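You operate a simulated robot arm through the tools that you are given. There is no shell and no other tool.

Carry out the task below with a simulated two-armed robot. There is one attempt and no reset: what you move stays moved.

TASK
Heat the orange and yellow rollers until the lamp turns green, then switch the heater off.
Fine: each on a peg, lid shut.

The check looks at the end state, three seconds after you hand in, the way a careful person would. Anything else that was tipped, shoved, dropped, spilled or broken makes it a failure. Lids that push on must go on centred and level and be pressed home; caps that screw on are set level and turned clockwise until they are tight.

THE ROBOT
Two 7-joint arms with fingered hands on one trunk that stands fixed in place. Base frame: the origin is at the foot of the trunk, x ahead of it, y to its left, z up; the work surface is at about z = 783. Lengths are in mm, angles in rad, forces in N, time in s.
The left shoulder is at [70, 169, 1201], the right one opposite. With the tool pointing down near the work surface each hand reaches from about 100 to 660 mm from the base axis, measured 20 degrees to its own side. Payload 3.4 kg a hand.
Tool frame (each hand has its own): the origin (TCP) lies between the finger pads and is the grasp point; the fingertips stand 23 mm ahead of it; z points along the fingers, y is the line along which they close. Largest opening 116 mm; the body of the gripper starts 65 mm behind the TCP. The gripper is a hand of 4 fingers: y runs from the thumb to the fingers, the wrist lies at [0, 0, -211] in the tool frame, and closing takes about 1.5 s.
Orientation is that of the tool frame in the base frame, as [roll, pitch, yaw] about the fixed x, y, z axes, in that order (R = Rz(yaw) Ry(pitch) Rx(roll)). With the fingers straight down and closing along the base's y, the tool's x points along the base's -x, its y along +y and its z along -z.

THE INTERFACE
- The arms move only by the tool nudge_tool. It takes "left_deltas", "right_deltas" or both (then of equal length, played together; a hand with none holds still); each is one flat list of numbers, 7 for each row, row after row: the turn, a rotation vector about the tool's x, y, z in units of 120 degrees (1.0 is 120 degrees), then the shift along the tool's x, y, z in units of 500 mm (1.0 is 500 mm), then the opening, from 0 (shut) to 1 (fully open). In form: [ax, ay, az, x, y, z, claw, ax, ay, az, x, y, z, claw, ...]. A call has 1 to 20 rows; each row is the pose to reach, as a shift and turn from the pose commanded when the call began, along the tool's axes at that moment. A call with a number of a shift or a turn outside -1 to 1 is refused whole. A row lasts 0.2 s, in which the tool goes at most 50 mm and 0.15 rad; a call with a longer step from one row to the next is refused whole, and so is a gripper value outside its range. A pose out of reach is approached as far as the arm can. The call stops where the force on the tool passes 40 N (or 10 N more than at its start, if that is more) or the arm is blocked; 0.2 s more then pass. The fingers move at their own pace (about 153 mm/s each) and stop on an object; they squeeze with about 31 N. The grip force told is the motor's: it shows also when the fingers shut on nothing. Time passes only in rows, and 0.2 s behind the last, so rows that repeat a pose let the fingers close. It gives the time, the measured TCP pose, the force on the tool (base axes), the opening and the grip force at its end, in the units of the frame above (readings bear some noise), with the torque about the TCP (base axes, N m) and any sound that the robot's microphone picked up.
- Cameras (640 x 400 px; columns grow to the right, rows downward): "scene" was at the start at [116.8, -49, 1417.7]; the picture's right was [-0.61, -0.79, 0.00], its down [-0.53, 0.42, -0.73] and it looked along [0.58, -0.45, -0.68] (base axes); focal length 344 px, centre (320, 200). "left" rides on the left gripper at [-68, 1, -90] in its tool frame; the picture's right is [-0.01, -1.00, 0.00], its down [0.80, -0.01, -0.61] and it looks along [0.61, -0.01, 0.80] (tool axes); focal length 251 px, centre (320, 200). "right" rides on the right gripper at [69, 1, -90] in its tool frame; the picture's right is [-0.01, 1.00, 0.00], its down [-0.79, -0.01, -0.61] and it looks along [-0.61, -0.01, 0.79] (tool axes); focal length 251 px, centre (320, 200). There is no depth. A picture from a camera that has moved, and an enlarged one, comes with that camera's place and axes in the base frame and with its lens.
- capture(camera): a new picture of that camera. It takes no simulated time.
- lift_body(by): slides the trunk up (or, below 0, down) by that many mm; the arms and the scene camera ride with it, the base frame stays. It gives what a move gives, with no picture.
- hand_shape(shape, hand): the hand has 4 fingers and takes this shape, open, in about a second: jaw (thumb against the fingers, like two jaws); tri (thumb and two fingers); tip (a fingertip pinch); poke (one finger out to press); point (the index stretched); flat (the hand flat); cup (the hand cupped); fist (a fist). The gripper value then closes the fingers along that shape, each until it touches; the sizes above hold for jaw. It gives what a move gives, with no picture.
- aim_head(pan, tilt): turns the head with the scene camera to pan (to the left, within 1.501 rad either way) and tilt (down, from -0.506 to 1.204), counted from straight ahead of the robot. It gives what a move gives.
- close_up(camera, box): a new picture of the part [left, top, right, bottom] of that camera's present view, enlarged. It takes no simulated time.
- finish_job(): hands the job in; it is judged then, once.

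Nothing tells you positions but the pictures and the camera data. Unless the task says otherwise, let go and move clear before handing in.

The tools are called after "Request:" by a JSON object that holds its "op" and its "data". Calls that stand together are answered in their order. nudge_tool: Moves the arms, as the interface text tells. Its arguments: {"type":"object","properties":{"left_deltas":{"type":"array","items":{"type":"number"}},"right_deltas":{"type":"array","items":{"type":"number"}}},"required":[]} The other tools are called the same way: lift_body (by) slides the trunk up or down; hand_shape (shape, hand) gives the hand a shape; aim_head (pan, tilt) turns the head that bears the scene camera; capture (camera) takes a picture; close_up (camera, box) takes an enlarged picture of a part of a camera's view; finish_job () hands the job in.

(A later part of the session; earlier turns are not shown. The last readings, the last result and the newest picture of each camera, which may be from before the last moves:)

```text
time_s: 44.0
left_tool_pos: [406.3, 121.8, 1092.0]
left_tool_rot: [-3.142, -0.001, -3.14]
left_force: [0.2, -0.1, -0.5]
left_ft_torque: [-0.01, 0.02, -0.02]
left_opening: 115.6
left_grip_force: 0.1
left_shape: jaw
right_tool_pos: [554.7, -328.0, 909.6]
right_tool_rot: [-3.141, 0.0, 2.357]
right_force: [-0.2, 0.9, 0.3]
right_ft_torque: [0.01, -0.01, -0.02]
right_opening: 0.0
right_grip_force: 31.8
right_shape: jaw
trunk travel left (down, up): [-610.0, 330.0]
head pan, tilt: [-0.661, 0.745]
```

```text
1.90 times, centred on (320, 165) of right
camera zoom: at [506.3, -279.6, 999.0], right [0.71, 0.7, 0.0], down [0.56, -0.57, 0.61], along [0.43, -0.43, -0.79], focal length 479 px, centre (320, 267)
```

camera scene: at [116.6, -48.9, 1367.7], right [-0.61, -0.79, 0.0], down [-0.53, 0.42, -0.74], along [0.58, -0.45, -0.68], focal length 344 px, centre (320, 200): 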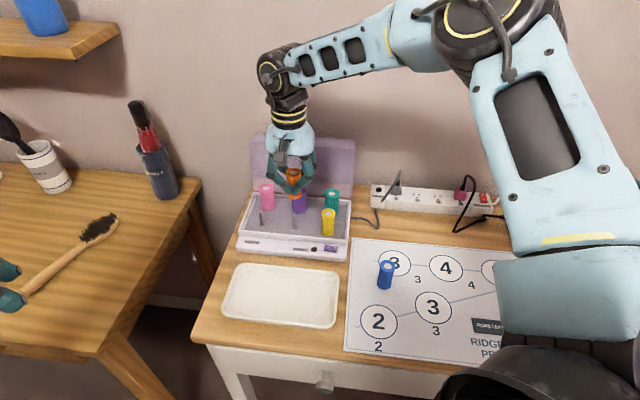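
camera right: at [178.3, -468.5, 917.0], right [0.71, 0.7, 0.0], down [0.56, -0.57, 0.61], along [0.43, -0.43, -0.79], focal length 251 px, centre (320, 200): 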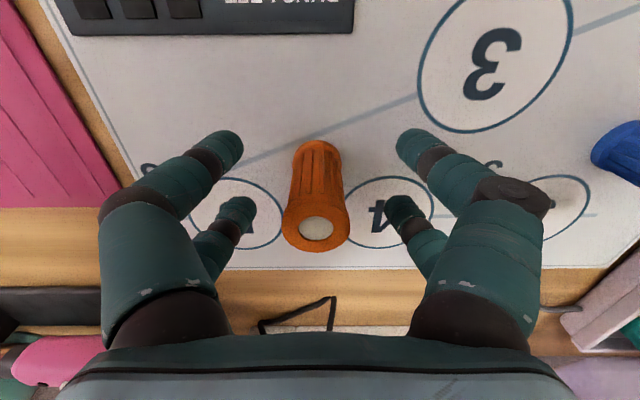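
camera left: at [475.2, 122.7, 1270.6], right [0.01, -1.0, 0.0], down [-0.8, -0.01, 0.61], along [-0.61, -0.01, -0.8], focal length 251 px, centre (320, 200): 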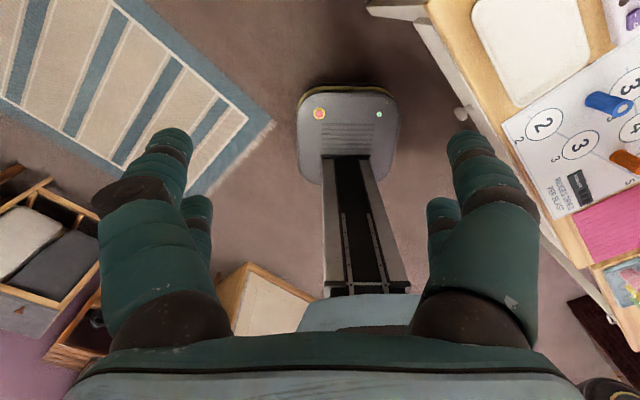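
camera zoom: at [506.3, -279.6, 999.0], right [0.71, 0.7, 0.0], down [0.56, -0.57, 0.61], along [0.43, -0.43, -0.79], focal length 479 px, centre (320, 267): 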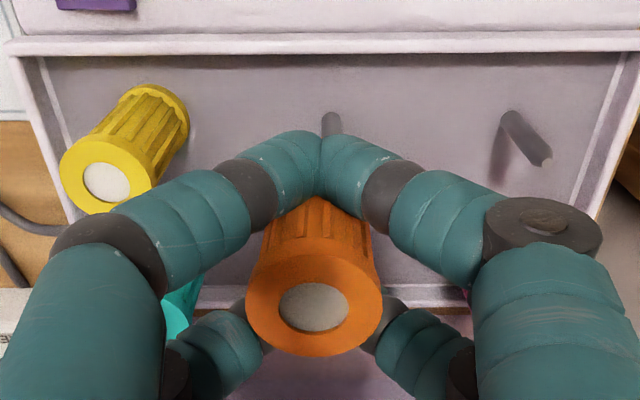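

With the trunk lower, I measure that the roller needs to go about 4 mm left and 4 mm back. I apply this and lower to about 8 mm above the tip.

Request:
{"op": "nudge_tool", "data": {"right_deltas": [0, 0, 0, -0.0035, 0.0048, 0.0, 0, 0, 0, 0, -0.0069, 0.0095, 0.01, 0, 0, 0, 0, -0.0069, 0.0095, 0.022, 0, 0, 0, 0, -0.0069, 0.0095, 0.032, 0, 0, 0, 0, -0.0069, 0.0095, 0.032, 0]}}

Request:
{"op": "close_up", "data": {"camera": "scene", "box": [270, 180, 330, 225]}}

Request:
{"op": "close_up", "data": {"camera": "right", "box": [240, 90, 400, 260]}}

```text
time_s: 45.1
left_tool_pos: [407.0, 122.3, 1092.0]
left_tool_rot: [-3.141, -0.001, -3.139]
left_force: [-0.3, 1.0, 0.7]
left_ft_torque: [-0.02, -0.01, 0.04]
left_opening: 115.7
left_grip_force: 0.0
left_shape: jaw
right_tool_pos: [559.3, -327.6, 891.9]
right_tool_rot: [3.141, 0.001, 2.357]
right_force: [0.0, -0.7, -0.2]
right_ft_torque: [0.01, 0.02, -0.01]
right_opening: 0.0
right_grip_force: 31.4
right_shape: jaw
trunk travel left (down, up): [-610.0, 330.0]
head pan, tilt: [-0.661, 0.745]
```

```text
8.89 times, centred on (300, 202) of scene
camera zoom: at [116.9, -48.9, 1327.7], right [-0.61, -0.79, 0.0], down [-0.54, 0.42, -0.73], along [0.58, -0.45, -0.68], focal length 3061 px, centre (498, 178)
```

zoom: 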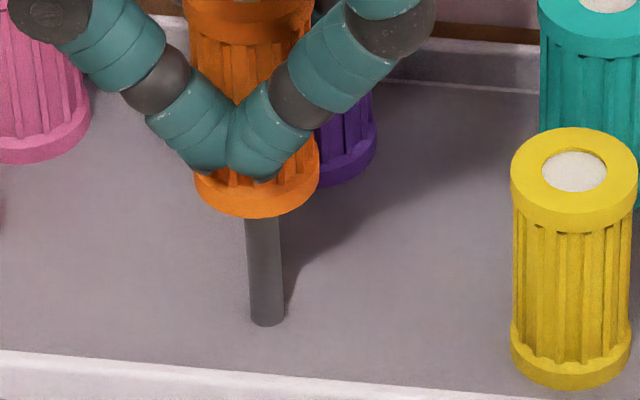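

```text
2.35 times, centred on (320, 175) of right
camera zoom: at [511.6, -278.5, 982.7], right [0.71, 0.7, 0.0], down [0.56, -0.57, 0.61], along [0.43, -0.43, -0.79], focal length 592 px, centre (320, 259)
```

zoom: 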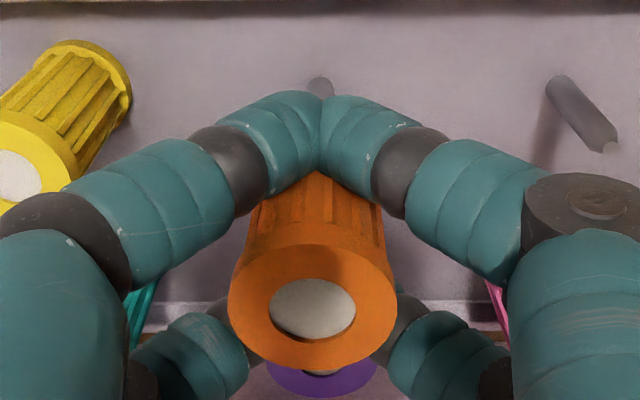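

Aligned sideways and about 2 mm too near. I correct that and lower 14 mm to test entry.

Request:
{"op": "nudge_tool", "data": {"right_deltas": [0, 0, 0, -0.004, 0.0014, 0, 0, 0, 0, 0, -0.004, 0.0014, 0.006, 0, 0, 0, 0, -0.004, 0.0014, 0.013, 0, 0, 0, 0, -0.004, 0.0014, 0.02, 0, 0, 0, 0, -0.004, 0.0014, 0.028, 0, 0, 0, 0, -0.004, 0.0014, 0.028, 0]}}

Request:
{"op": "close_up", "data": {"camera": "scene", "box": [270, 180, 330, 225]}}

Request:
{"op": "close_up", "data": {"camera": "right", "box": [240, 90, 400, 260]}}

```text
time_s: 46.5
left_tool_pos: [407.5, 121.8, 1091.4]
left_tool_rot: [-3.14, 0.0, -3.141]
left_force: [-0.2, -1.1, -0.4]
left_ft_torque: [-0.03, 0.01, -0.03]
left_opening: 116.1
left_grip_force: 0.1
left_shape: jaw
right_tool_pos: [563.1, -327.7, 877.9]
right_tool_rot: [3.142, 0.0, 2.356]
right_force: [0.0, 0.6, 0.4]
right_ft_torque: [-0.03, 0.02, 0.03]
right_opening: 0.0
right_grip_force: 31.4
right_shape: jaw
trunk travel left (down, up): [-610.0, 330.0]
head pan, tilt: [-0.661, 0.745]
```

```text
8.89 times, centred on (300, 202) of scene
camera zoom: at [116.9, -48.9, 1327.7], right [-0.61, -0.79, 0.0], down [-0.54, 0.42, -0.73], along [0.58, -0.45, -0.68], focal length 3061 px, centre (498, 178)
```

zoom: 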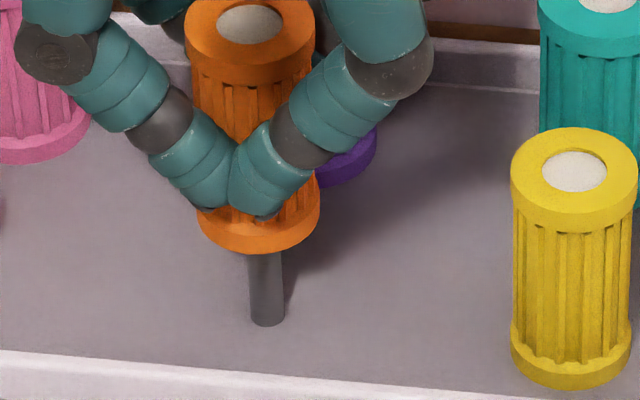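

```text
2.35 times, centred on (320, 175) of right
camera zoom: at [514.4, -279.9, 968.3], right [0.71, 0.7, 0.0], down [0.56, -0.57, 0.61], along [0.43, -0.43, -0.79], focal length 592 px, centre (320, 259)
```

zoom: 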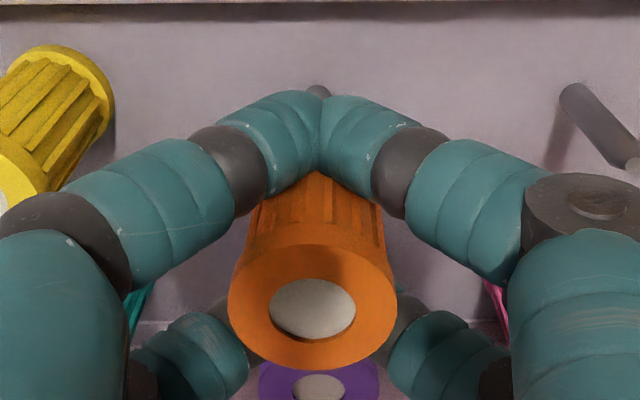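

No force 7 mm below tip level, so the peg has entered the bore. I continue down 27 mm.

Request:
{"op": "nudge_tool", "data": {"right_deltas": [0, 0, 0, 0, 0, 0.01, 0, 0, 0, 0, 0, 0, 0.02, 0, 0, 0, 0, 0, 0, 0.03, 0, 0, 0, 0, 0, 0, 0.04, 0, 0, 0, 0, 0, 0, 0.05, 0, 0, 0, 0, 0, 0, 0.054, 0, 0, 0, 0, 0, 0, 0.054, 0]}}

Request:
{"op": "close_up", "data": {"camera": "scene", "box": [270, 180, 330, 225]}}

Request:
{"op": "close_up", "data": {"camera": "right", "box": [240, 90, 400, 260]}}

```text
time_s: 48.1
left_tool_pos: [407.2, 121.9, 1092.1]
left_tool_rot: [-3.141, -0.001, -3.138]
left_force: [0.7, 0.3, -0.1]
left_ft_torque: [0.0, -0.01, -0.01]
left_opening: 116.0
left_grip_force: 0.1
left_shape: jaw
right_tool_pos: [562.9, -327.5, 851.2]
right_tool_rot: [3.141, 0.001, 2.359]
right_force: [-0.4, 0.0, -0.3]
right_ft_torque: [0.0, -0.04, -0.01]
right_opening: 0.1
right_grip_force: 31.0
right_shape: jaw
trunk travel left (down, up): [-610.0, 330.0]
head pan, tilt: [-0.661, 0.745]
```

```text
8.89 times, centred on (300, 202) of scene
camera zoom: at [117.0, -48.9, 1327.7], right [-0.61, -0.79, 0.0], down [-0.54, 0.42, -0.73], along [0.58, -0.45, -0.68], focal length 3061 px, centre (498, 178)
```

zoom: 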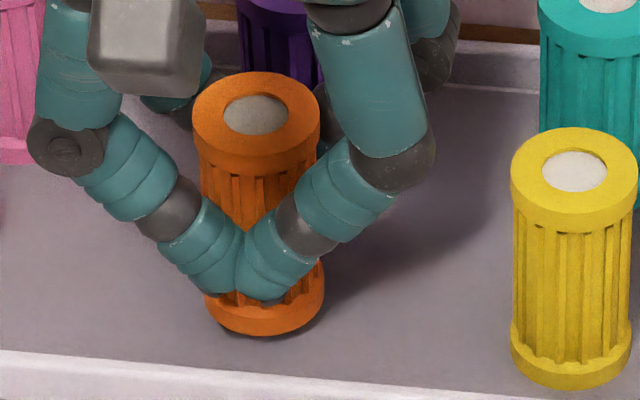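

```text
2.35 times, centred on (320, 175) of right
camera zoom: at [514.1, -279.6, 941.8], right [0.71, 0.7, 0.0], down [0.56, -0.57, 0.61], along [0.43, -0.43, -0.79], focal length 592 px, centre (320, 259)
```

zoom: 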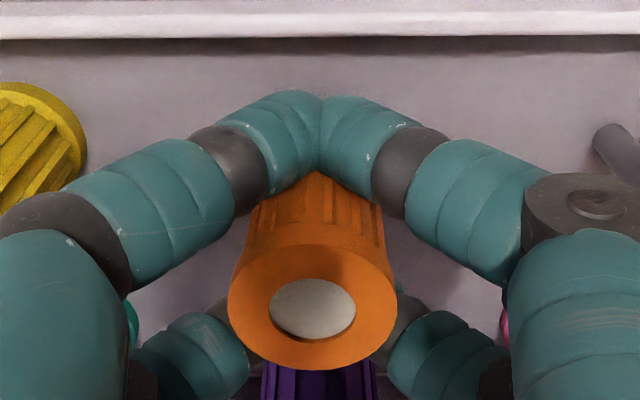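

Roller almost at the floor with no resistance. I lower the last few mm in small steps.

Request:
{"op": "nudge_tool", "data": {"right_deltas": [0, 0, 0, 0, 0, 0.004, 0, 0, 0, 0, 0, 0, 0.008, 0, 0, 0, 0, 0, 0, 0.012, 0, 0, 0, 0, 0, 0, 0.015, 0, 0, 0, 0, 0, 0, 0.015, 0]}}

Request:
{"op": "close_up", "data": {"camera": "scene", "box": [270, 185, 330, 230]}}

```text
time_s: 49.4
left_tool_pos: [406.6, 121.0, 1092.5]
left_tool_rot: [-3.141, 0.0, -3.138]
left_force: [0.5, 0.2, 0.0]
left_ft_torque: [-0.01, -0.01, -0.01]
left_opening: 115.8
left_grip_force: 0.0
left_shape: jaw
right_tool_pos: [562.8, -328.2, 845.4]
right_tool_rot: [-3.14, 0.0, 2.359]
right_force: [0.2, 0.0, 0.6]
right_ft_torque: [0.0, 0.01, 0.01]
right_opening: 0.0
right_grip_force: 31.6
right_shape: jaw
trunk travel left (down, up): [-610.0, 330.0]
head pan, tilt: [-0.661, 0.745]
```

```text
8.89 times, centred on (300, 208) of scene
camera zoom: at [116.9, -48.9, 1327.7], right [-0.61, -0.79, 0.0], down [-0.54, 0.42, -0.73], along [0.58, -0.45, -0.68], focal length 3061 px, centre (498, 133)
```

zoom: 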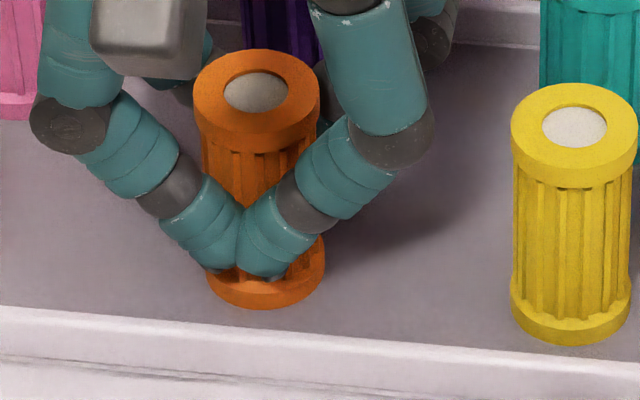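

Request:
{"op": "nudge_tool", "data": {"right_deltas": [0, 0, 0, 0, 0, 0.003, 0, 0, 0, 0, 0, 0, 0.006, 0, 0, 0, 0, 0, 0, 0.006, 0]}}

Request:
{"op": "close_up", "data": {"camera": "scene", "box": [270, 185, 330, 230]}}

```text
time_s: 50.1
left_tool_pos: [404.4, 121.6, 1091.9]
left_tool_rot: [-3.141, 0.001, -3.141]
left_force: [0.4, -0.1, -0.6]
left_ft_torque: [0.03, -0.01, -0.03]
left_opening: 115.8
left_grip_force: 0.0
left_shape: jaw
right_tool_pos: [562.4, -326.8, 844.0]
right_tool_rot: [3.141, 0.003, 2.357]
right_force: [2.9, -2.7, 14.1]
right_ft_torque: [-0.04, -0.02, 0.0]
right_opening: 0.1
right_grip_force: 30.8
right_shape: jaw
trunk travel left (down, up): [-610.0, 330.0]
head pan, tilt: [-0.661, 0.745]
```

```text
8.89 times, centred on (300, 208) of scene
camera zoom: at [115.3, -48.0, 1328.1], right [-0.61, -0.79, 0.0], down [-0.53, 0.42, -0.74], along [0.58, -0.45, -0.68], focal length 3061 px, centre (498, 133)
```

zoom: 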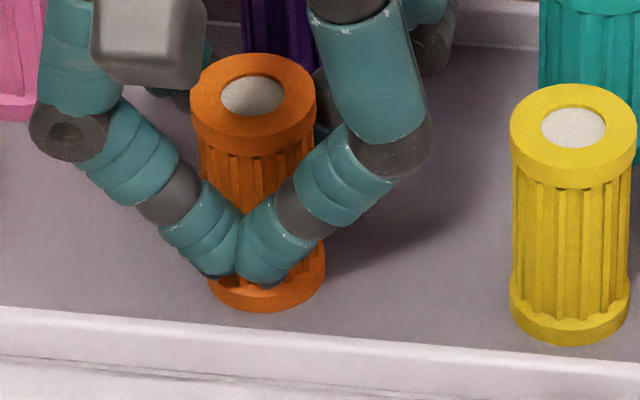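

Floor contact (14 N). I open gradually as before.

Request:
{"op": "nudge_tool", "data": {"right_deltas": [0, 0, 0, 0, 0, -0.001, 0.06, 0, 0, 0, 0, 0, -0.001, 0.12, 0, 0, 0, 0, 0, -0.001, 0.18, 0, 0, 0, 0, 0, -0.001, 0.24, 0, 0, 0, 0, 0, -0.001, 0.3, 0, 0, 0, 0, 0, -0.001, 0.3]}}

Request:
{"op": "close_up", "data": {"camera": "scene", "box": [260, 175, 340, 235]}}

Request:
{"op": "close_up", "data": {"camera": "right", "box": [200, 60, 440, 270]}}

```text
time_s: 51.5
left_tool_pos: [406.2, 121.5, 1089.9]
left_tool_rot: [-3.14, 0.0, -3.139]
left_force: [-0.2, -0.2, -0.8]
left_ft_torque: [-0.03, -0.01, 0.0]
left_opening: 115.6
left_grip_force: 0.1
left_shape: jaw
right_tool_pos: [563.4, -327.5, 842.9]
right_tool_rot: [-3.141, -0.001, 2.358]
right_force: [0.7, 0.8, 0.1]
right_ft_torque: [0.02, 0.03, 0.03]
right_opening: 34.3
right_grip_force: 0.1
right_shape: jaw
trunk travel left (down, up): [-610.0, 330.0]
head pan, tilt: [-0.661, 0.745]
```

```text
6.67 times, centred on (300, 205) of scene
camera zoom: at [116.8, -48.8, 1327.7], right [-0.61, -0.79, 0.0], down [-0.53, 0.42, -0.73], along [0.58, -0.45, -0.68], focal length 2296 px, centre (453, 167)
```

zoom: 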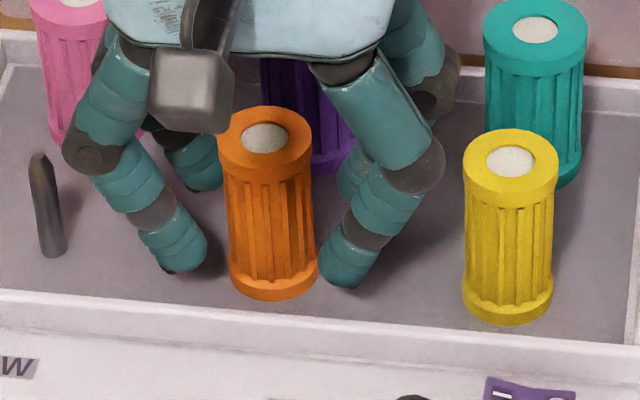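

```text
1.90 times, centred on (320, 165) of right
camera zoom: at [514.7, -279.4, 932.0], right [0.71, 0.7, 0.0], down [0.56, -0.57, 0.61], along [0.43, -0.43, -0.79], focal length 479 px, centre (320, 267)
```

zoom: 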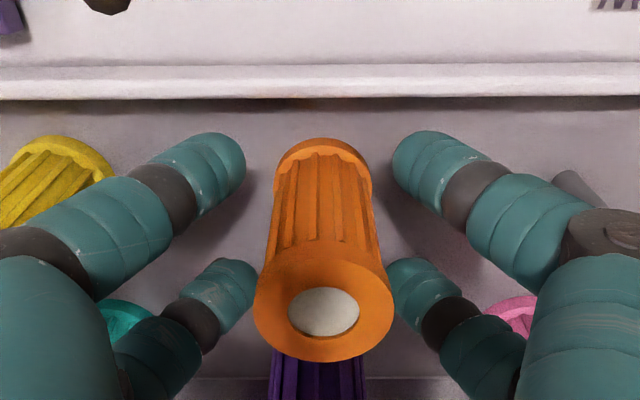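

Both rollers stand on their pegs. I open a touch more and rise straight up.

Request:
{"op": "nudge_tool", "data": {"right_deltas": [0, 0, 0, 0, 0, 0, 0.36, 0, 0, 0, 0, 0, 0, 0.4, 0, 0, 0, 0, 0, 0, 0.4, 0, 0, 0, 0, 0, -0.03, 0.4, 0, 0, 0, 0, 0, -0.06, 0.4, 0, 0, 0, 0, 0, -0.12, 0.4, 0, 0, 0, 0, 0, -0.18, 0.4, 0, 0, 0, 0, 0, -0.24, 0.4, 0, 0, 0, 0, 0, -0.3, 0.4, 0, 0, 0, 0, 0, -0.3, 0.4]}}

Request:
{"op": "capture", "data": {"camera": "scene"}}

Request:
{"op": "close_up", "data": {"camera": "scene", "box": [230, 130, 370, 260]}}

Request:
{"op": "capture", "data": {"camera": "right"}}

```text
time_s: 53.8
left_tool_pos: [407.4, 122.2, 1092.2]
left_tool_rot: [-3.141, -0.001, -3.139]
left_force: [0.5, 0.4, 0.1]
left_ft_torque: [0.0, -0.03, 0.0]
left_opening: 116.0
left_grip_force: 0.1
left_shape: jaw
right_tool_pos: [562.1, -329.4, 992.7]
right_tool_rot: [3.141, 0.001, 2.359]
right_force: [-0.4, 0.0, 0.1]
right_ft_torque: [-0.01, -0.04, 0.01]
right_opening: 45.8
right_grip_force: 0.0
right_shape: jaw
trunk travel left (down, up): [-610.0, 330.0]
head pan, tilt: [-0.661, 0.745]
```

```text
taken
camera scene: at [117.2, -49.1, 1327.7], right [-0.61, -0.79, 0.0], down [-0.54, 0.42, -0.73], along [0.58, -0.45, -0.68], focal length 344 px, centre (320, 200)
```

scene: 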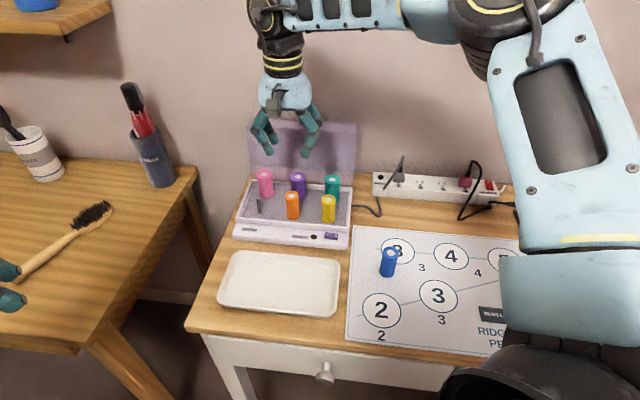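

```text
3.08 times, centred on (300, 195) of scene
camera zoom: at [117.2, -49.1, 1327.7], right [-0.61, -0.79, 0.0], down [-0.54, 0.42, -0.73], along [0.58, -0.45, -0.68], focal length 1060 px, centre (382, 215)
```

zoom: 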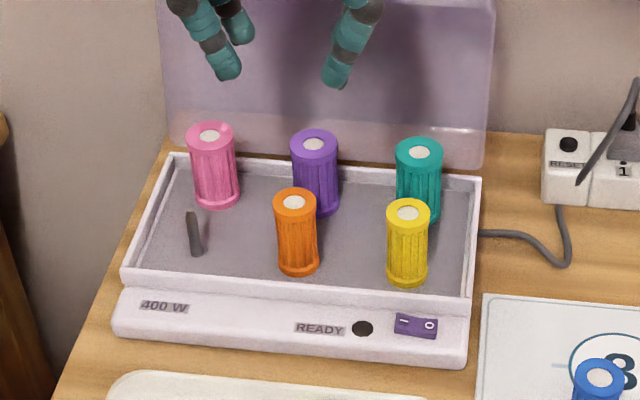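

```text
taken
camera right: at [514.5, -281.0, 1081.6], right [0.71, 0.7, 0.0], down [0.56, -0.57, 0.61], along [0.43, -0.43, -0.8], focal length 251 px, centre (320, 200)
```

right: 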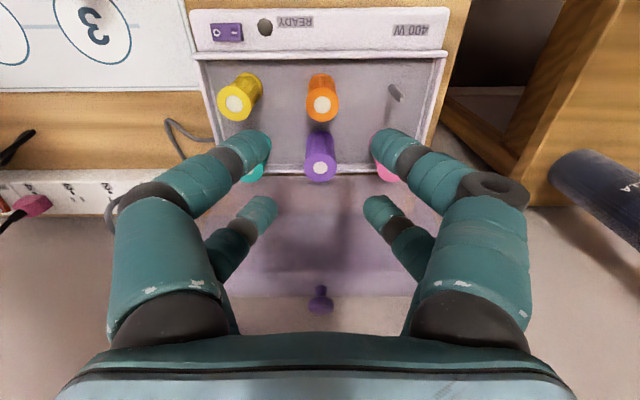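

Both rollers are on pegs. Next is the lid: its knob sits on what will be the front wall, at the top of the open lid. I'll try the fingertip-pinch shape here in clear air to learn where the pinch point lies.

Request:
{"op": "hand_shape", "data": {"hand": "right", "shape": "tip"}}

Request:
{"op": "capture", "data": {"camera": "right"}}

Request:
{"op": "close_up", "data": {"camera": "scene", "box": [230, 50, 370, 180]}}

Request:
{"op": "nudge_tool", "data": {"right_deltas": [0, 0, 0, 0, 0, 0, 0, 0, 0, 0, 0, 0, 0, 0, 0, 0, 0, 0, 0, 0, 0, 0, 0, 0, 0, 0, 0, 0, 0, 0, 0, 0, 0, 0, 0, 0, 0, 0, 0, 0, 0, 0, 0, 0, 0, 0, 0, 0, 0]}}

Request:
{"op": "capture", "data": {"camera": "right"}}

Request:
{"op": "close_up", "data": {"camera": "scene", "box": [230, 50, 370, 180]}}

```text
time_s: 54.6
left_tool_pos: [407.3, 120.9, 1091.1]
left_tool_rot: [-3.141, 0.0, -3.141]
left_force: [-1.3, 1.0, -0.5]
left_ft_torque: [0.0, -0.06, 0.03]
left_opening: 115.6
left_grip_force: 0.1
left_shape: jaw
right_tool_pos: [562.3, -329.3, 991.5]
right_tool_rot: [-3.141, 0.0, 2.358]
right_force: [0.1, 0.4, -0.2]
right_ft_torque: [0.04, 0.01, 0.01]
right_opening: 115.8
right_grip_force: 0.0
right_shape: tip
trunk travel left (down, up): [-610.0, 330.0]
head pan, tilt: [-0.661, 0.745]
```

```text
taken
camera right: at [514.3, -280.7, 1081.4], right [0.71, 0.7, 0.0], down [0.56, -0.57, 0.61], along [0.43, -0.43, -0.79], focal length 251 px, centre (320, 200)
```

right: 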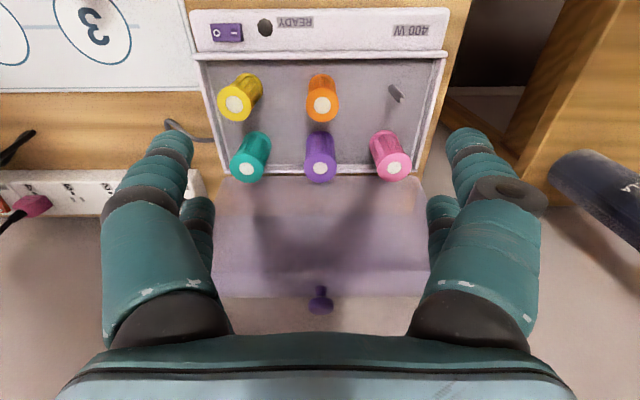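

```text
3.08 times, centred on (300, 115) of scene
camera zoom: at [116.9, -48.9, 1327.7], right [-0.61, -0.79, 0.0], down [-0.53, 0.42, -0.73], along [0.58, -0.45, -0.68], focal length 1060 px, centre (382, 462)
```

zoom: 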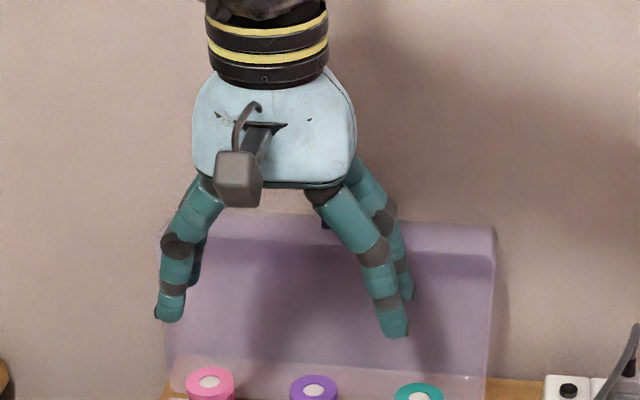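

```text
time_s: 56.2
left_tool_pos: [407.9, 121.7, 1091.2]
left_tool_rot: [-3.141, -0.001, -3.139]
left_force: [0.0, -0.6, -0.1]
left_ft_torque: [-0.04, -0.03, 0.03]
left_opening: 115.9
left_grip_force: 0.0
left_shape: jaw
right_tool_pos: [563.0, -328.1, 991.4]
right_tool_rot: [3.141, 0.001, 2.358]
right_force: [0.1, -0.2, -0.6]
right_ft_torque: [0.03, -0.02, -0.01]
right_opening: 0.0
right_grip_force: 31.2
right_shape: tip
trunk travel left (down, up): [-610.0, 330.0]
head pan, tilt: [-0.661, 0.745]
```

```text
taken
camera right: at [514.3, -280.8, 1081.4], right [0.71, 0.7, 0.0], down [0.56, -0.57, 0.61], along [0.43, -0.43, -0.79], focal length 251 px, centre (320, 200)
```

right: 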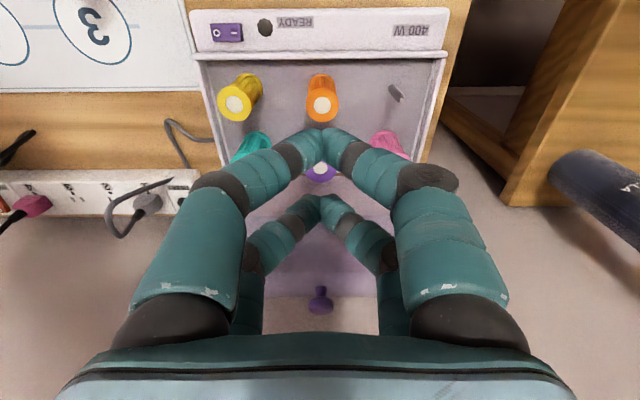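

```text
3.08 times, centred on (300, 115) of scene
camera zoom: at [116.9, -48.9, 1327.7], right [-0.61, -0.79, 0.0], down [-0.54, 0.42, -0.73], along [0.58, -0.45, -0.68], focal length 1060 px, centre (382, 462)
```

zoom: 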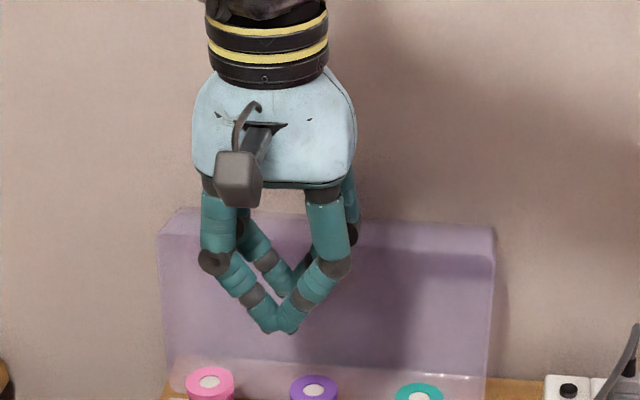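

In this hand the jaw and tip shapes both close as two finger pairs, about 19 mm either side of the tool axis. I'll look at "poke" and "point" as well, since I need a single finger for the switch and maybe for hooking the lid.

Request:
{"op": "hand_shape", "data": {"hand": "right", "shape": "poke"}}

Request:
{"op": "capture", "data": {"camera": "right"}}

Request:
{"op": "close_up", "data": {"camera": "scene", "box": [230, 50, 370, 180]}}

Request:
{"op": "hand_shape", "data": {"hand": "right", "shape": "point"}}

Request:
{"op": "capture", "data": {"camera": "right"}}

Request:
{"op": "close_up", "data": {"camera": "scene", "box": [230, 50, 370, 180]}}

```text
time_s: 57.1
left_tool_pos: [406.5, 121.5, 1091.0]
left_tool_rot: [-3.139, 0.001, -3.141]
left_force: [0.1, 0.9, -0.5]
left_ft_torque: [-0.04, -0.01, 0.02]
left_opening: 115.8
left_grip_force: 0.1
left_shape: jaw
right_tool_pos: [562.6, -328.6, 992.0]
right_tool_rot: [-3.141, 0.0, 2.358]
right_force: [0.3, -0.7, 0.9]
right_ft_torque: [0.0, 0.01, -0.04]
right_opening: 0.2
right_grip_force: 0.1
right_shape: poke
trunk travel left (down, up): [-610.0, 330.0]
head pan, tilt: [-0.661, 0.745]
```

```text
taken
camera right: at [514.3, -280.8, 1081.4], right [0.71, 0.7, 0.0], down [0.56, -0.57, 0.61], along [0.43, -0.43, -0.79], focal length 251 px, centre (320, 200)
```

right: 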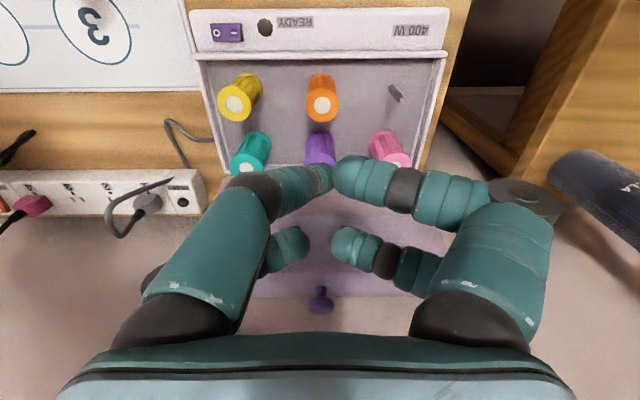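

```text
3.08 times, centred on (300, 115) of scene
camera zoom: at [116.9, -48.9, 1327.7], right [-0.61, -0.79, 0.0], down [-0.54, 0.42, -0.73], along [0.58, -0.45, -0.68], focal length 1060 px, centre (382, 462)
```

zoom: 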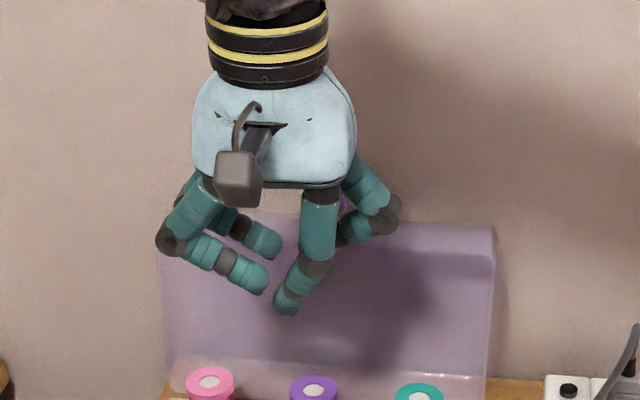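

```text
time_s: 58.0
left_tool_pos: [406.4, 122.1, 1092.8]
left_tool_rot: [-3.14, 0.001, -3.139]
left_force: [-0.8, 0.7, 0.1]
left_ft_torque: [0.03, 0.02, -0.02]
left_opening: 116.1
left_grip_force: 0.3
left_shape: jaw
right_tool_pos: [563.1, -328.4, 991.6]
right_tool_rot: [-3.141, 0.0, 2.357]
right_force: [0.1, -0.5, -0.7]
right_ft_torque: [-0.02, 0.02, -0.02]
right_opening: 0.1
right_grip_force: 0.0
right_shape: point
trunk travel left (down, up): [-610.0, 330.0]
head pan, tilt: [-0.661, 0.745]
```

```text
taken
camera right: at [514.3, -280.8, 1081.4], right [0.71, 0.7, 0.0], down [0.56, -0.57, 0.61], along [0.43, -0.43, -0.79], focal length 251 px, centre (320, 200)
```

right: 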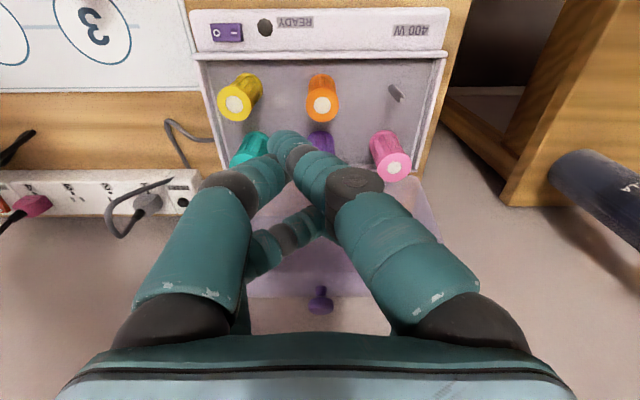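

```text
3.08 times, centred on (300, 115) of scene
camera zoom: at [116.9, -48.9, 1327.7], right [-0.61, -0.79, 0.0], down [-0.54, 0.42, -0.73], along [0.58, -0.45, -0.68], focal length 1060 px, centre (382, 462)
```

zoom: 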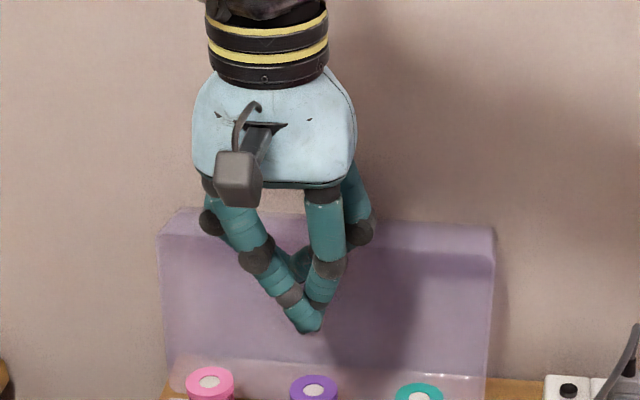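

Both single-finger shapes bend the finger sideways, so they don't suit hooking. My lid plan is to turn the hand so the fingers open front-to-back, hook the rear finger behind the knob and pull. The front finger then acts as a brake as the lid comes down. I set jaw, raise the trunk a little and yaw the hand 90°.

Request:
{"op": "hand_shape", "data": {"hand": "right", "shape": "jaw"}}

Request:
{"op": "lift_body", "data": {"by": 40}}

Request:
{"op": "nudge_tool", "data": {"right_deltas": [0, 0, -0.0625, 0, 0, 0, 0.9, 0, 0, -0.125, 0, 0, 0, 0.9, 0, 0, -0.1875, 0, 0, 0, 0.9, 0, 0, -0.25, 0, 0, 0, 0.9, 0, 0, -0.3125, 0, 0, 0, 0.9, 0, 0, -0.375, 0, 0, 0, 0.9, 0, 0, -0.4375, 0, 0, 0, 0.9, 0, 0, -0.5, 0, 0, 0, 0.9, 0, 0, -0.5625, 0, 0, 0, 0.9, 0, 0, -0.625, 0, 0, 0, 0.9, 0, 0, -0.6875, 0, 0, 0, 0.9, 0, 0, -0.75, 0, 0, 0, 0.9, 0, 0, -0.75, 0, 0, 0, 0.9]}}

Request:
{"op": "capture", "data": {"camera": "right"}}

Request:
{"op": "capture", "data": {"camera": "scene"}}

```text
time_s: 59.0
left_tool_pos: [407.1, 123.1, 1091.7]
left_tool_rot: [-3.141, -0.001, -3.141]
left_force: [-0.8, 1.1, -0.4]
left_ft_torque: [0.03, 0.0, 0.03]
left_opening: 116.0
left_grip_force: 0.0
left_shape: jaw
right_tool_pos: [563.1, -328.9, 991.0]
right_tool_rot: [3.14, -0.003, 2.359]
right_force: [0.0, 0.3, 0.9]
right_ft_torque: [-0.01, -0.01, -0.02]
right_opening: 115.9
right_grip_force: 0.1
right_shape: jaw
trunk travel left (down, up): [-610.0, 330.0]
head pan, tilt: [-0.661, 0.745]
```

```text
time_s: 59.8
left_tool_pos: [406.7, 121.9, 1130.8]
left_tool_rot: [-3.14, 0.001, -3.14]
left_force: [-0.7, 0.0, -0.5]
left_ft_torque: [-0.01, 0.03, -0.02]
left_opening: 116.0
left_grip_force: 0.1
left_shape: jaw
right_tool_pos: [562.4, -329.6, 1030.9]
right_tool_rot: [3.141, 0.0, 2.357]
right_force: [-0.1, -0.6, 0.0]
right_ft_torque: [-0.01, 0.01, -0.02]
right_opening: 116.0
right_grip_force: 0.0
right_shape: jaw
trunk travel left (down, up): [-650.0, 290.0]
head pan, tilt: [-0.661, 0.745]
```

```text
time_s: 62.6
left_tool_pos: [406.9, 122.3, 1132.9]
left_tool_rot: [-3.141, -0.001, -3.14]
left_force: [0.0, -0.5, 0.3]
left_ft_torque: [0.0, -0.01, 0.0]
left_opening: 115.9
left_grip_force: 0.1
left_shape: jaw
right_tool_pos: [562.3, -329.6, 1031.0]
right_tool_rot: [3.14, -0.002, -2.353]
right_force: [0.3, -0.4, 0.4]
right_ft_torque: [0.0, 0.02, 0.02]
right_opening: 104.6
right_grip_force: 0.1
right_shape: jaw
trunk travel left (down, up): [-650.0, 290.0]
head pan, tilt: [-0.661, 0.745]
```

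```text
taken
camera right: at [513.9, -378.5, 1121.3], right [-0.7, 0.71, 0.0], down [0.57, 0.56, 0.61], along [0.43, 0.43, -0.79], focal length 251 px, centre (320, 200)
```

right: 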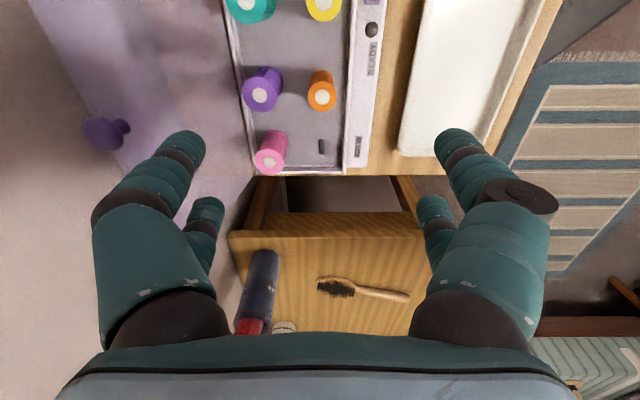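

```text
taken
camera scene: at [116.9, -48.9, 1367.7], right [-0.61, -0.79, 0.0], down [-0.54, 0.42, -0.73], along [0.58, -0.45, -0.68], focal length 344 px, centre (320, 200)
```

scene: 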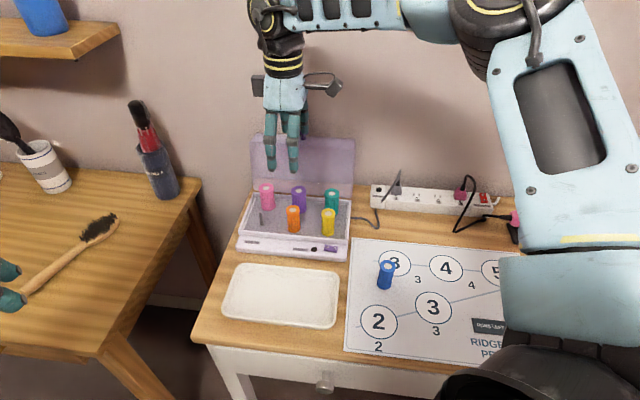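

The yaw worked, and the right camera now looks along the hinge axis, a side view of lid and knob. The ball is near (671,-437,951) in hand coordinates. I tilt the hand 20° forward and move to a pre-approach point above and in front of the knob to test reach.

Request:
{"op": "nudge_tool", "data": {"right_deltas": [0.028, 0, 0, 0.006, -0.03, 0.009, 0.9, 0.056, 0, 0, 0.012, -0.06, 0.018, 0.9, 0.083, 0, 0, 0.018, -0.09, 0.027, 0.9, 0.111, 0, 0, 0.024, -0.12, 0.036, 0.9, 0.139, 0, 0, 0.03, -0.15, 0.045, 0.9, 0.1667, 0, 0, 0.0362, -0.1814, 0.054, 0.9, 0.1667, 0, 0, 0.0362, -0.1814, 0.054, 0.9]}}

Request:
{"op": "capture", "data": {"camera": "right"}}

Request:
{"op": "close_up", "data": {"camera": "scene", "box": [220, 60, 380, 200]}}

```text
time_s: 64.2
left_tool_pos: [406.9, 122.3, 1131.9]
left_tool_rot: [-3.139, 0.0, -3.141]
left_force: [-1.1, -1.1, -0.2]
left_ft_torque: [-0.01, 0.03, 0.01]
left_opening: 116.1
left_grip_force: 0.0
left_shape: jaw
right_tool_pos: [614.6, -403.6, 1005.0]
right_tool_rot: [-2.792, 0.0, -2.355]
right_force: [-0.5, -1.1, 1.2]
right_ft_torque: [0.02, -0.02, 0.0]
right_opening: 104.8
right_grip_force: 0.1
right_shape: jaw
trunk travel left (down, up): [-650.0, 290.0]
head pan, tilt: [-0.661, 0.745]
```

```text
taken
camera right: at [544.0, -431.7, 1088.2], right [-0.66, 0.67, -0.34], down [0.42, 0.7, 0.57], along [0.62, 0.23, -0.74], focal length 251 px, centre (320, 200)
```

right: 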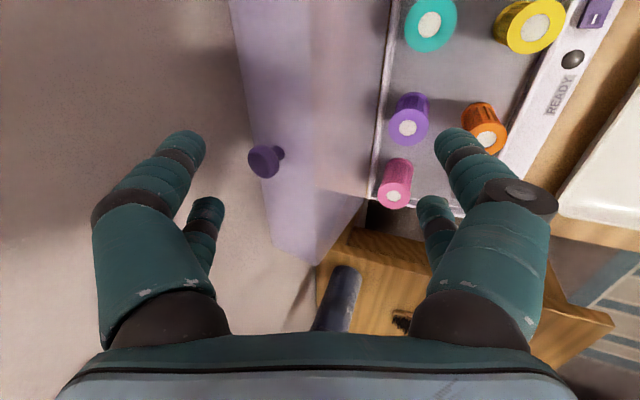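

```text
2.86 times, centred on (300, 130) of scene
camera zoom: at [116.8, -48.8, 1367.7], right [-0.61, -0.79, 0.0], down [-0.53, 0.42, -0.73], along [0.58, -0.45, -0.68], focal length 984 px, centre (377, 400)
```

zoom: 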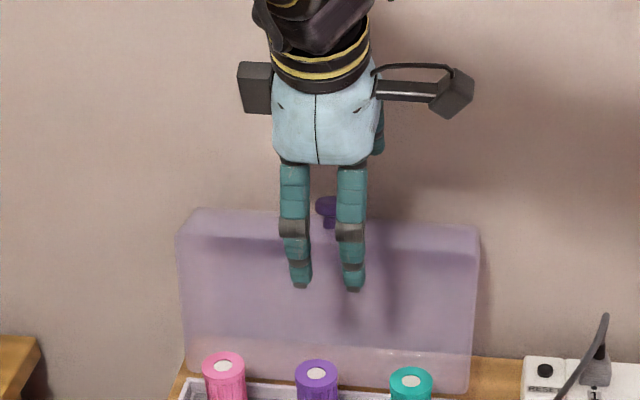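

The pose is reachable. In tool coordinates the ball is at about (-18,-41,72), so the rear finger (inner face y=-52, x=-19) will pass just behind it. I shift 3 mm back and descend most of the way along the finger axis, then look.

Request:
{"op": "nudge_tool", "data": {"right_deltas": [0, 0, 0, 0, -0.006, 0.02, 0.9, 0, 0, 0, 0, -0.006, 0.04, 0.9, 0, 0, 0, 0, -0.006, 0.06, 0.9, 0, 0, 0, 0, -0.006, 0.08, 0.9, 0, 0, 0, 0, -0.006, 0.08, 0.9]}}

Request:
{"op": "capture", "data": {"camera": "right"}}

Request:
{"op": "close_up", "data": {"camera": "right", "box": [130, 90, 370, 260]}}

Request:
{"op": "close_up", "data": {"camera": "scene", "box": [250, 90, 350, 170]}}

```text
time_s: 65.4
left_tool_pos: [407.2, 122.4, 1132.4]
left_tool_rot: [-3.139, 0.0, -3.138]
left_force: [-0.6, 0.4, -0.2]
left_ft_torque: [0.03, -0.02, 0.02]
left_opening: 115.8
left_grip_force: 0.0
left_shape: jaw
right_tool_pos: [625.9, -416.4, 969.1]
right_tool_rot: [-2.793, 0.001, -2.355]
right_force: [-0.8, -0.3, -0.6]
right_ft_torque: [-0.01, -0.01, 0.04]
right_opening: 104.5
right_grip_force: 0.0
right_shape: jaw
trunk travel left (down, up): [-650.0, 290.0]
head pan, tilt: [-0.661, 0.745]
```

```text
taken
camera right: at [555.5, -444.3, 1052.4], right [-0.66, 0.67, -0.34], down [0.42, 0.7, 0.57], along [0.62, 0.23, -0.74], focal length 251 px, centre (320, 200)
```

right: 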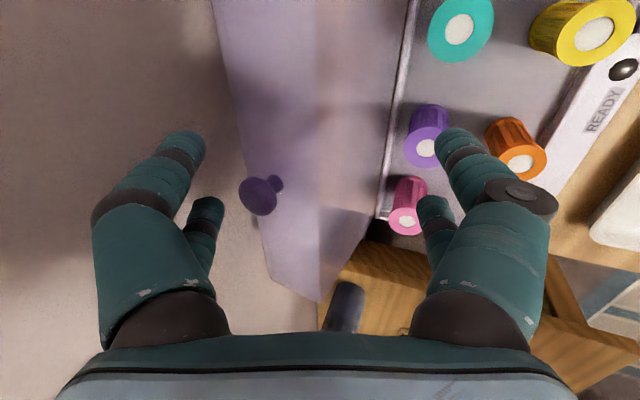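

```text
2.35 times, centred on (250, 175) of right
camera zoom: at [555.5, -444.3, 1052.4], right [-0.66, 0.67, -0.34], down [0.42, 0.7, 0.57], along [0.62, 0.23, -0.74], focal length 592 px, centre (485, 259)
```

zoom: 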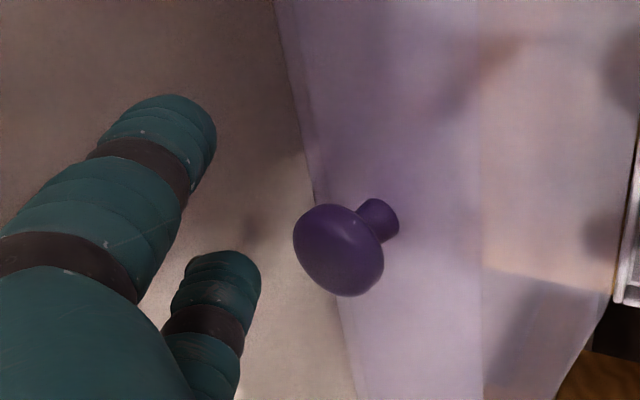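

```text
5.00 times, centred on (300, 130) of scene
camera zoom: at [116.7, -48.8, 1367.7], right [-0.61, -0.79, 0.0], down [-0.53, 0.42, -0.74], along [0.58, -0.45, -0.68], focal length 1722 px, centre (420, 550)
```

zoom: 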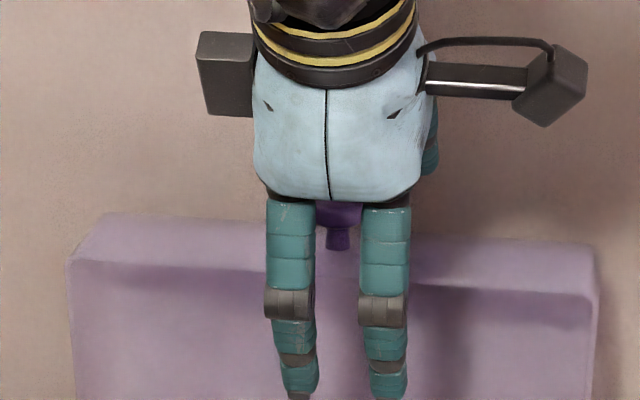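

The finger will pass 2–5 mm behind the ball, with its tip still about 10 mm above ball centre. I go 26 mm further down along the finger axis and check.

Request:
{"op": "nudge_tool", "data": {"right_deltas": [0, 0, 0, 0, 0, 0.013, 0.9, 0, 0, 0, 0, 0, 0.026, 0.9, 0, 0, 0, 0, 0, 0.039, 0.9, 0, 0, 0, 0, 0, 0.052, 0.9, 0, 0, 0, 0, 0, 0.052, 0.9]}}

Request:
{"op": "capture", "data": {"camera": "right"}}

Request:
{"op": "close_up", "data": {"camera": "right", "box": [130, 120, 370, 290]}}

Request:
{"op": "close_up", "data": {"camera": "scene", "box": [250, 90, 350, 170]}}

```text
time_s: 66.6
left_tool_pos: [406.5, 122.3, 1132.0]
left_tool_rot: [-3.14, 0.002, -3.139]
left_force: [-0.7, 0.1, 0.2]
left_ft_torque: [0.02, 0.0, 0.02]
left_opening: 116.1
left_grip_force: 0.1
left_shape: jaw
right_tool_pos: [632.7, -423.8, 945.7]
right_tool_rot: [-2.792, 0.0, -2.355]
right_force: [0.2, -0.4, 0.5]
right_ft_torque: [-0.02, -0.01, 0.0]
right_opening: 104.4
right_grip_force: 0.1
right_shape: jaw
trunk travel left (down, up): [-650.0, 290.0]
head pan, tilt: [-0.661, 0.745]
```

```text
taken
camera right: at [561.4, -450.9, 1028.4], right [-0.66, 0.67, -0.34], down [0.42, 0.7, 0.57], along [0.63, 0.23, -0.74], focal length 251 px, centre (320, 200)
```

right: 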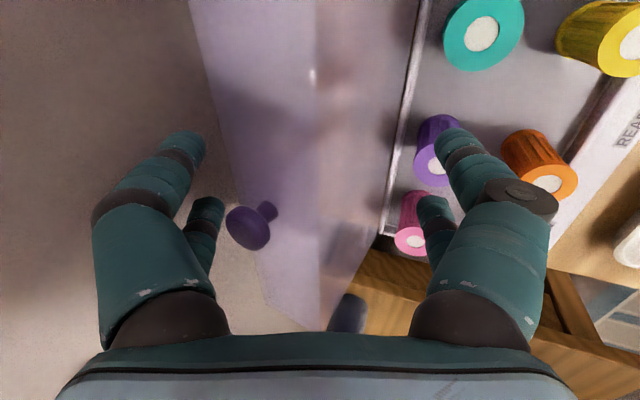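

```text
2.35 times, centred on (250, 205) of right
camera zoom: at [561.4, -450.9, 1028.4], right [-0.66, 0.67, -0.34], down [0.42, 0.7, 0.57], along [0.63, 0.23, -0.74], focal length 592 px, centre (485, 188)
```

zoom: 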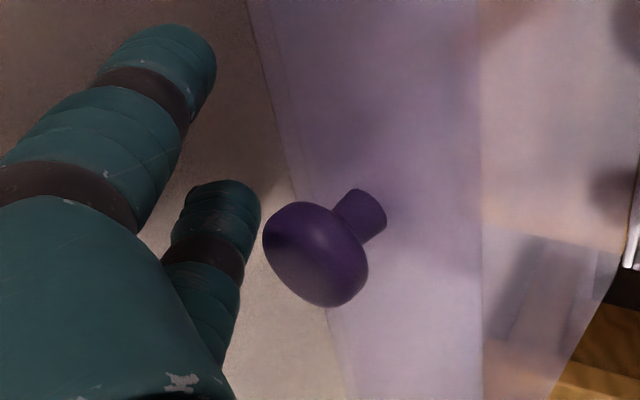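

```text
5.00 times, centred on (300, 130) of scene
camera zoom: at [116.8, -48.8, 1367.7], right [-0.61, -0.79, 0.0], down [-0.53, 0.42, -0.73], along [0.58, -0.45, -0.68], focal length 1722 px, centre (420, 550)
```

zoom: 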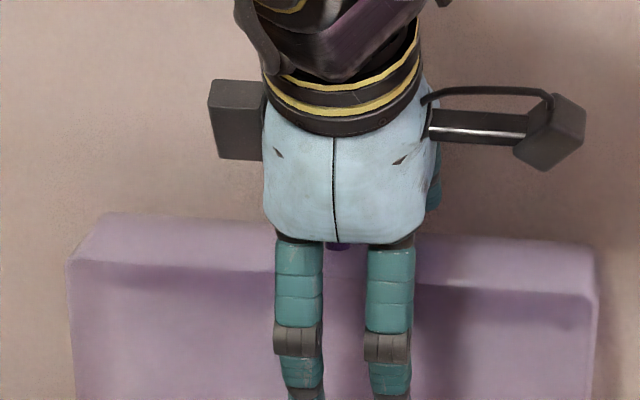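

The rear finger is now behind the ball with its tip about 16 mm below the ball's centre, touching nothing. I start pulling gently along the arc (30 mm forward, 6 mm up).

Request:
{"op": "nudge_tool", "data": {"right_deltas": [0, 0, 0, 0, 0.0131, -0.008, 0.9, 0, 0, 0, 0, 0.0262, -0.0159, 0.9, 0, 0, 0, 0, 0.0392, -0.0239, 0.9, 0, 0, 0, 0, 0.0523, -0.0318, 0.9, 0, 0, 0, 0, 0.0523, -0.0318, 0.9]}}

Request:
{"op": "capture", "data": {"camera": "right"}}

Request:
{"op": "close_up", "data": {"camera": "scene", "box": [220, 80, 380, 220]}}

```text
time_s: 67.8
left_tool_pos: [406.8, 121.1, 1131.1]
left_tool_rot: [-3.138, 0.002, -3.14]
left_force: [0.7, -0.2, -0.5]
left_ft_torque: [0.02, 0.02, -0.02]
left_opening: 115.9
left_grip_force: 0.1
left_shape: jaw
right_tool_pos: [612.2, -402.0, 949.7]
right_tool_rot: [-2.79, 0.001, -2.353]
right_force: [1.0, -0.2, 2.9]
right_ft_torque: [-0.06, -0.09, 0.0]
right_opening: 104.7
right_grip_force: 0.1
right_shape: jaw
trunk travel left (down, up): [-650.0, 290.0]
head pan, tilt: [-0.661, 0.745]
```

```text
taken
camera right: at [540.3, -429.5, 1033.8], right [-0.66, 0.67, -0.34], down [0.42, 0.7, 0.57], along [0.62, 0.23, -0.74], focal length 251 px, centre (320, 200)
```

right: 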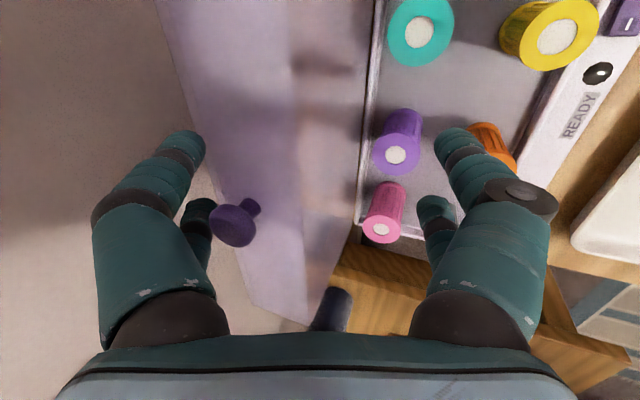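

```text
2.86 times, centred on (300, 150) of scene
camera zoom: at [116.8, -48.9, 1367.7], right [-0.61, -0.79, 0.0], down [-0.53, 0.42, -0.73], along [0.58, -0.45, -0.68], focal length 984 px, centre (377, 343)
```

zoom: 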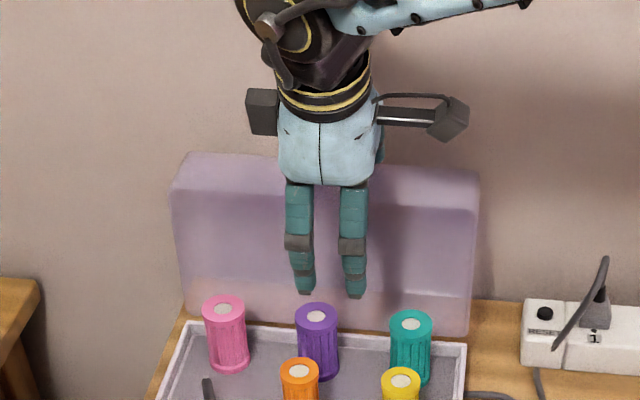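

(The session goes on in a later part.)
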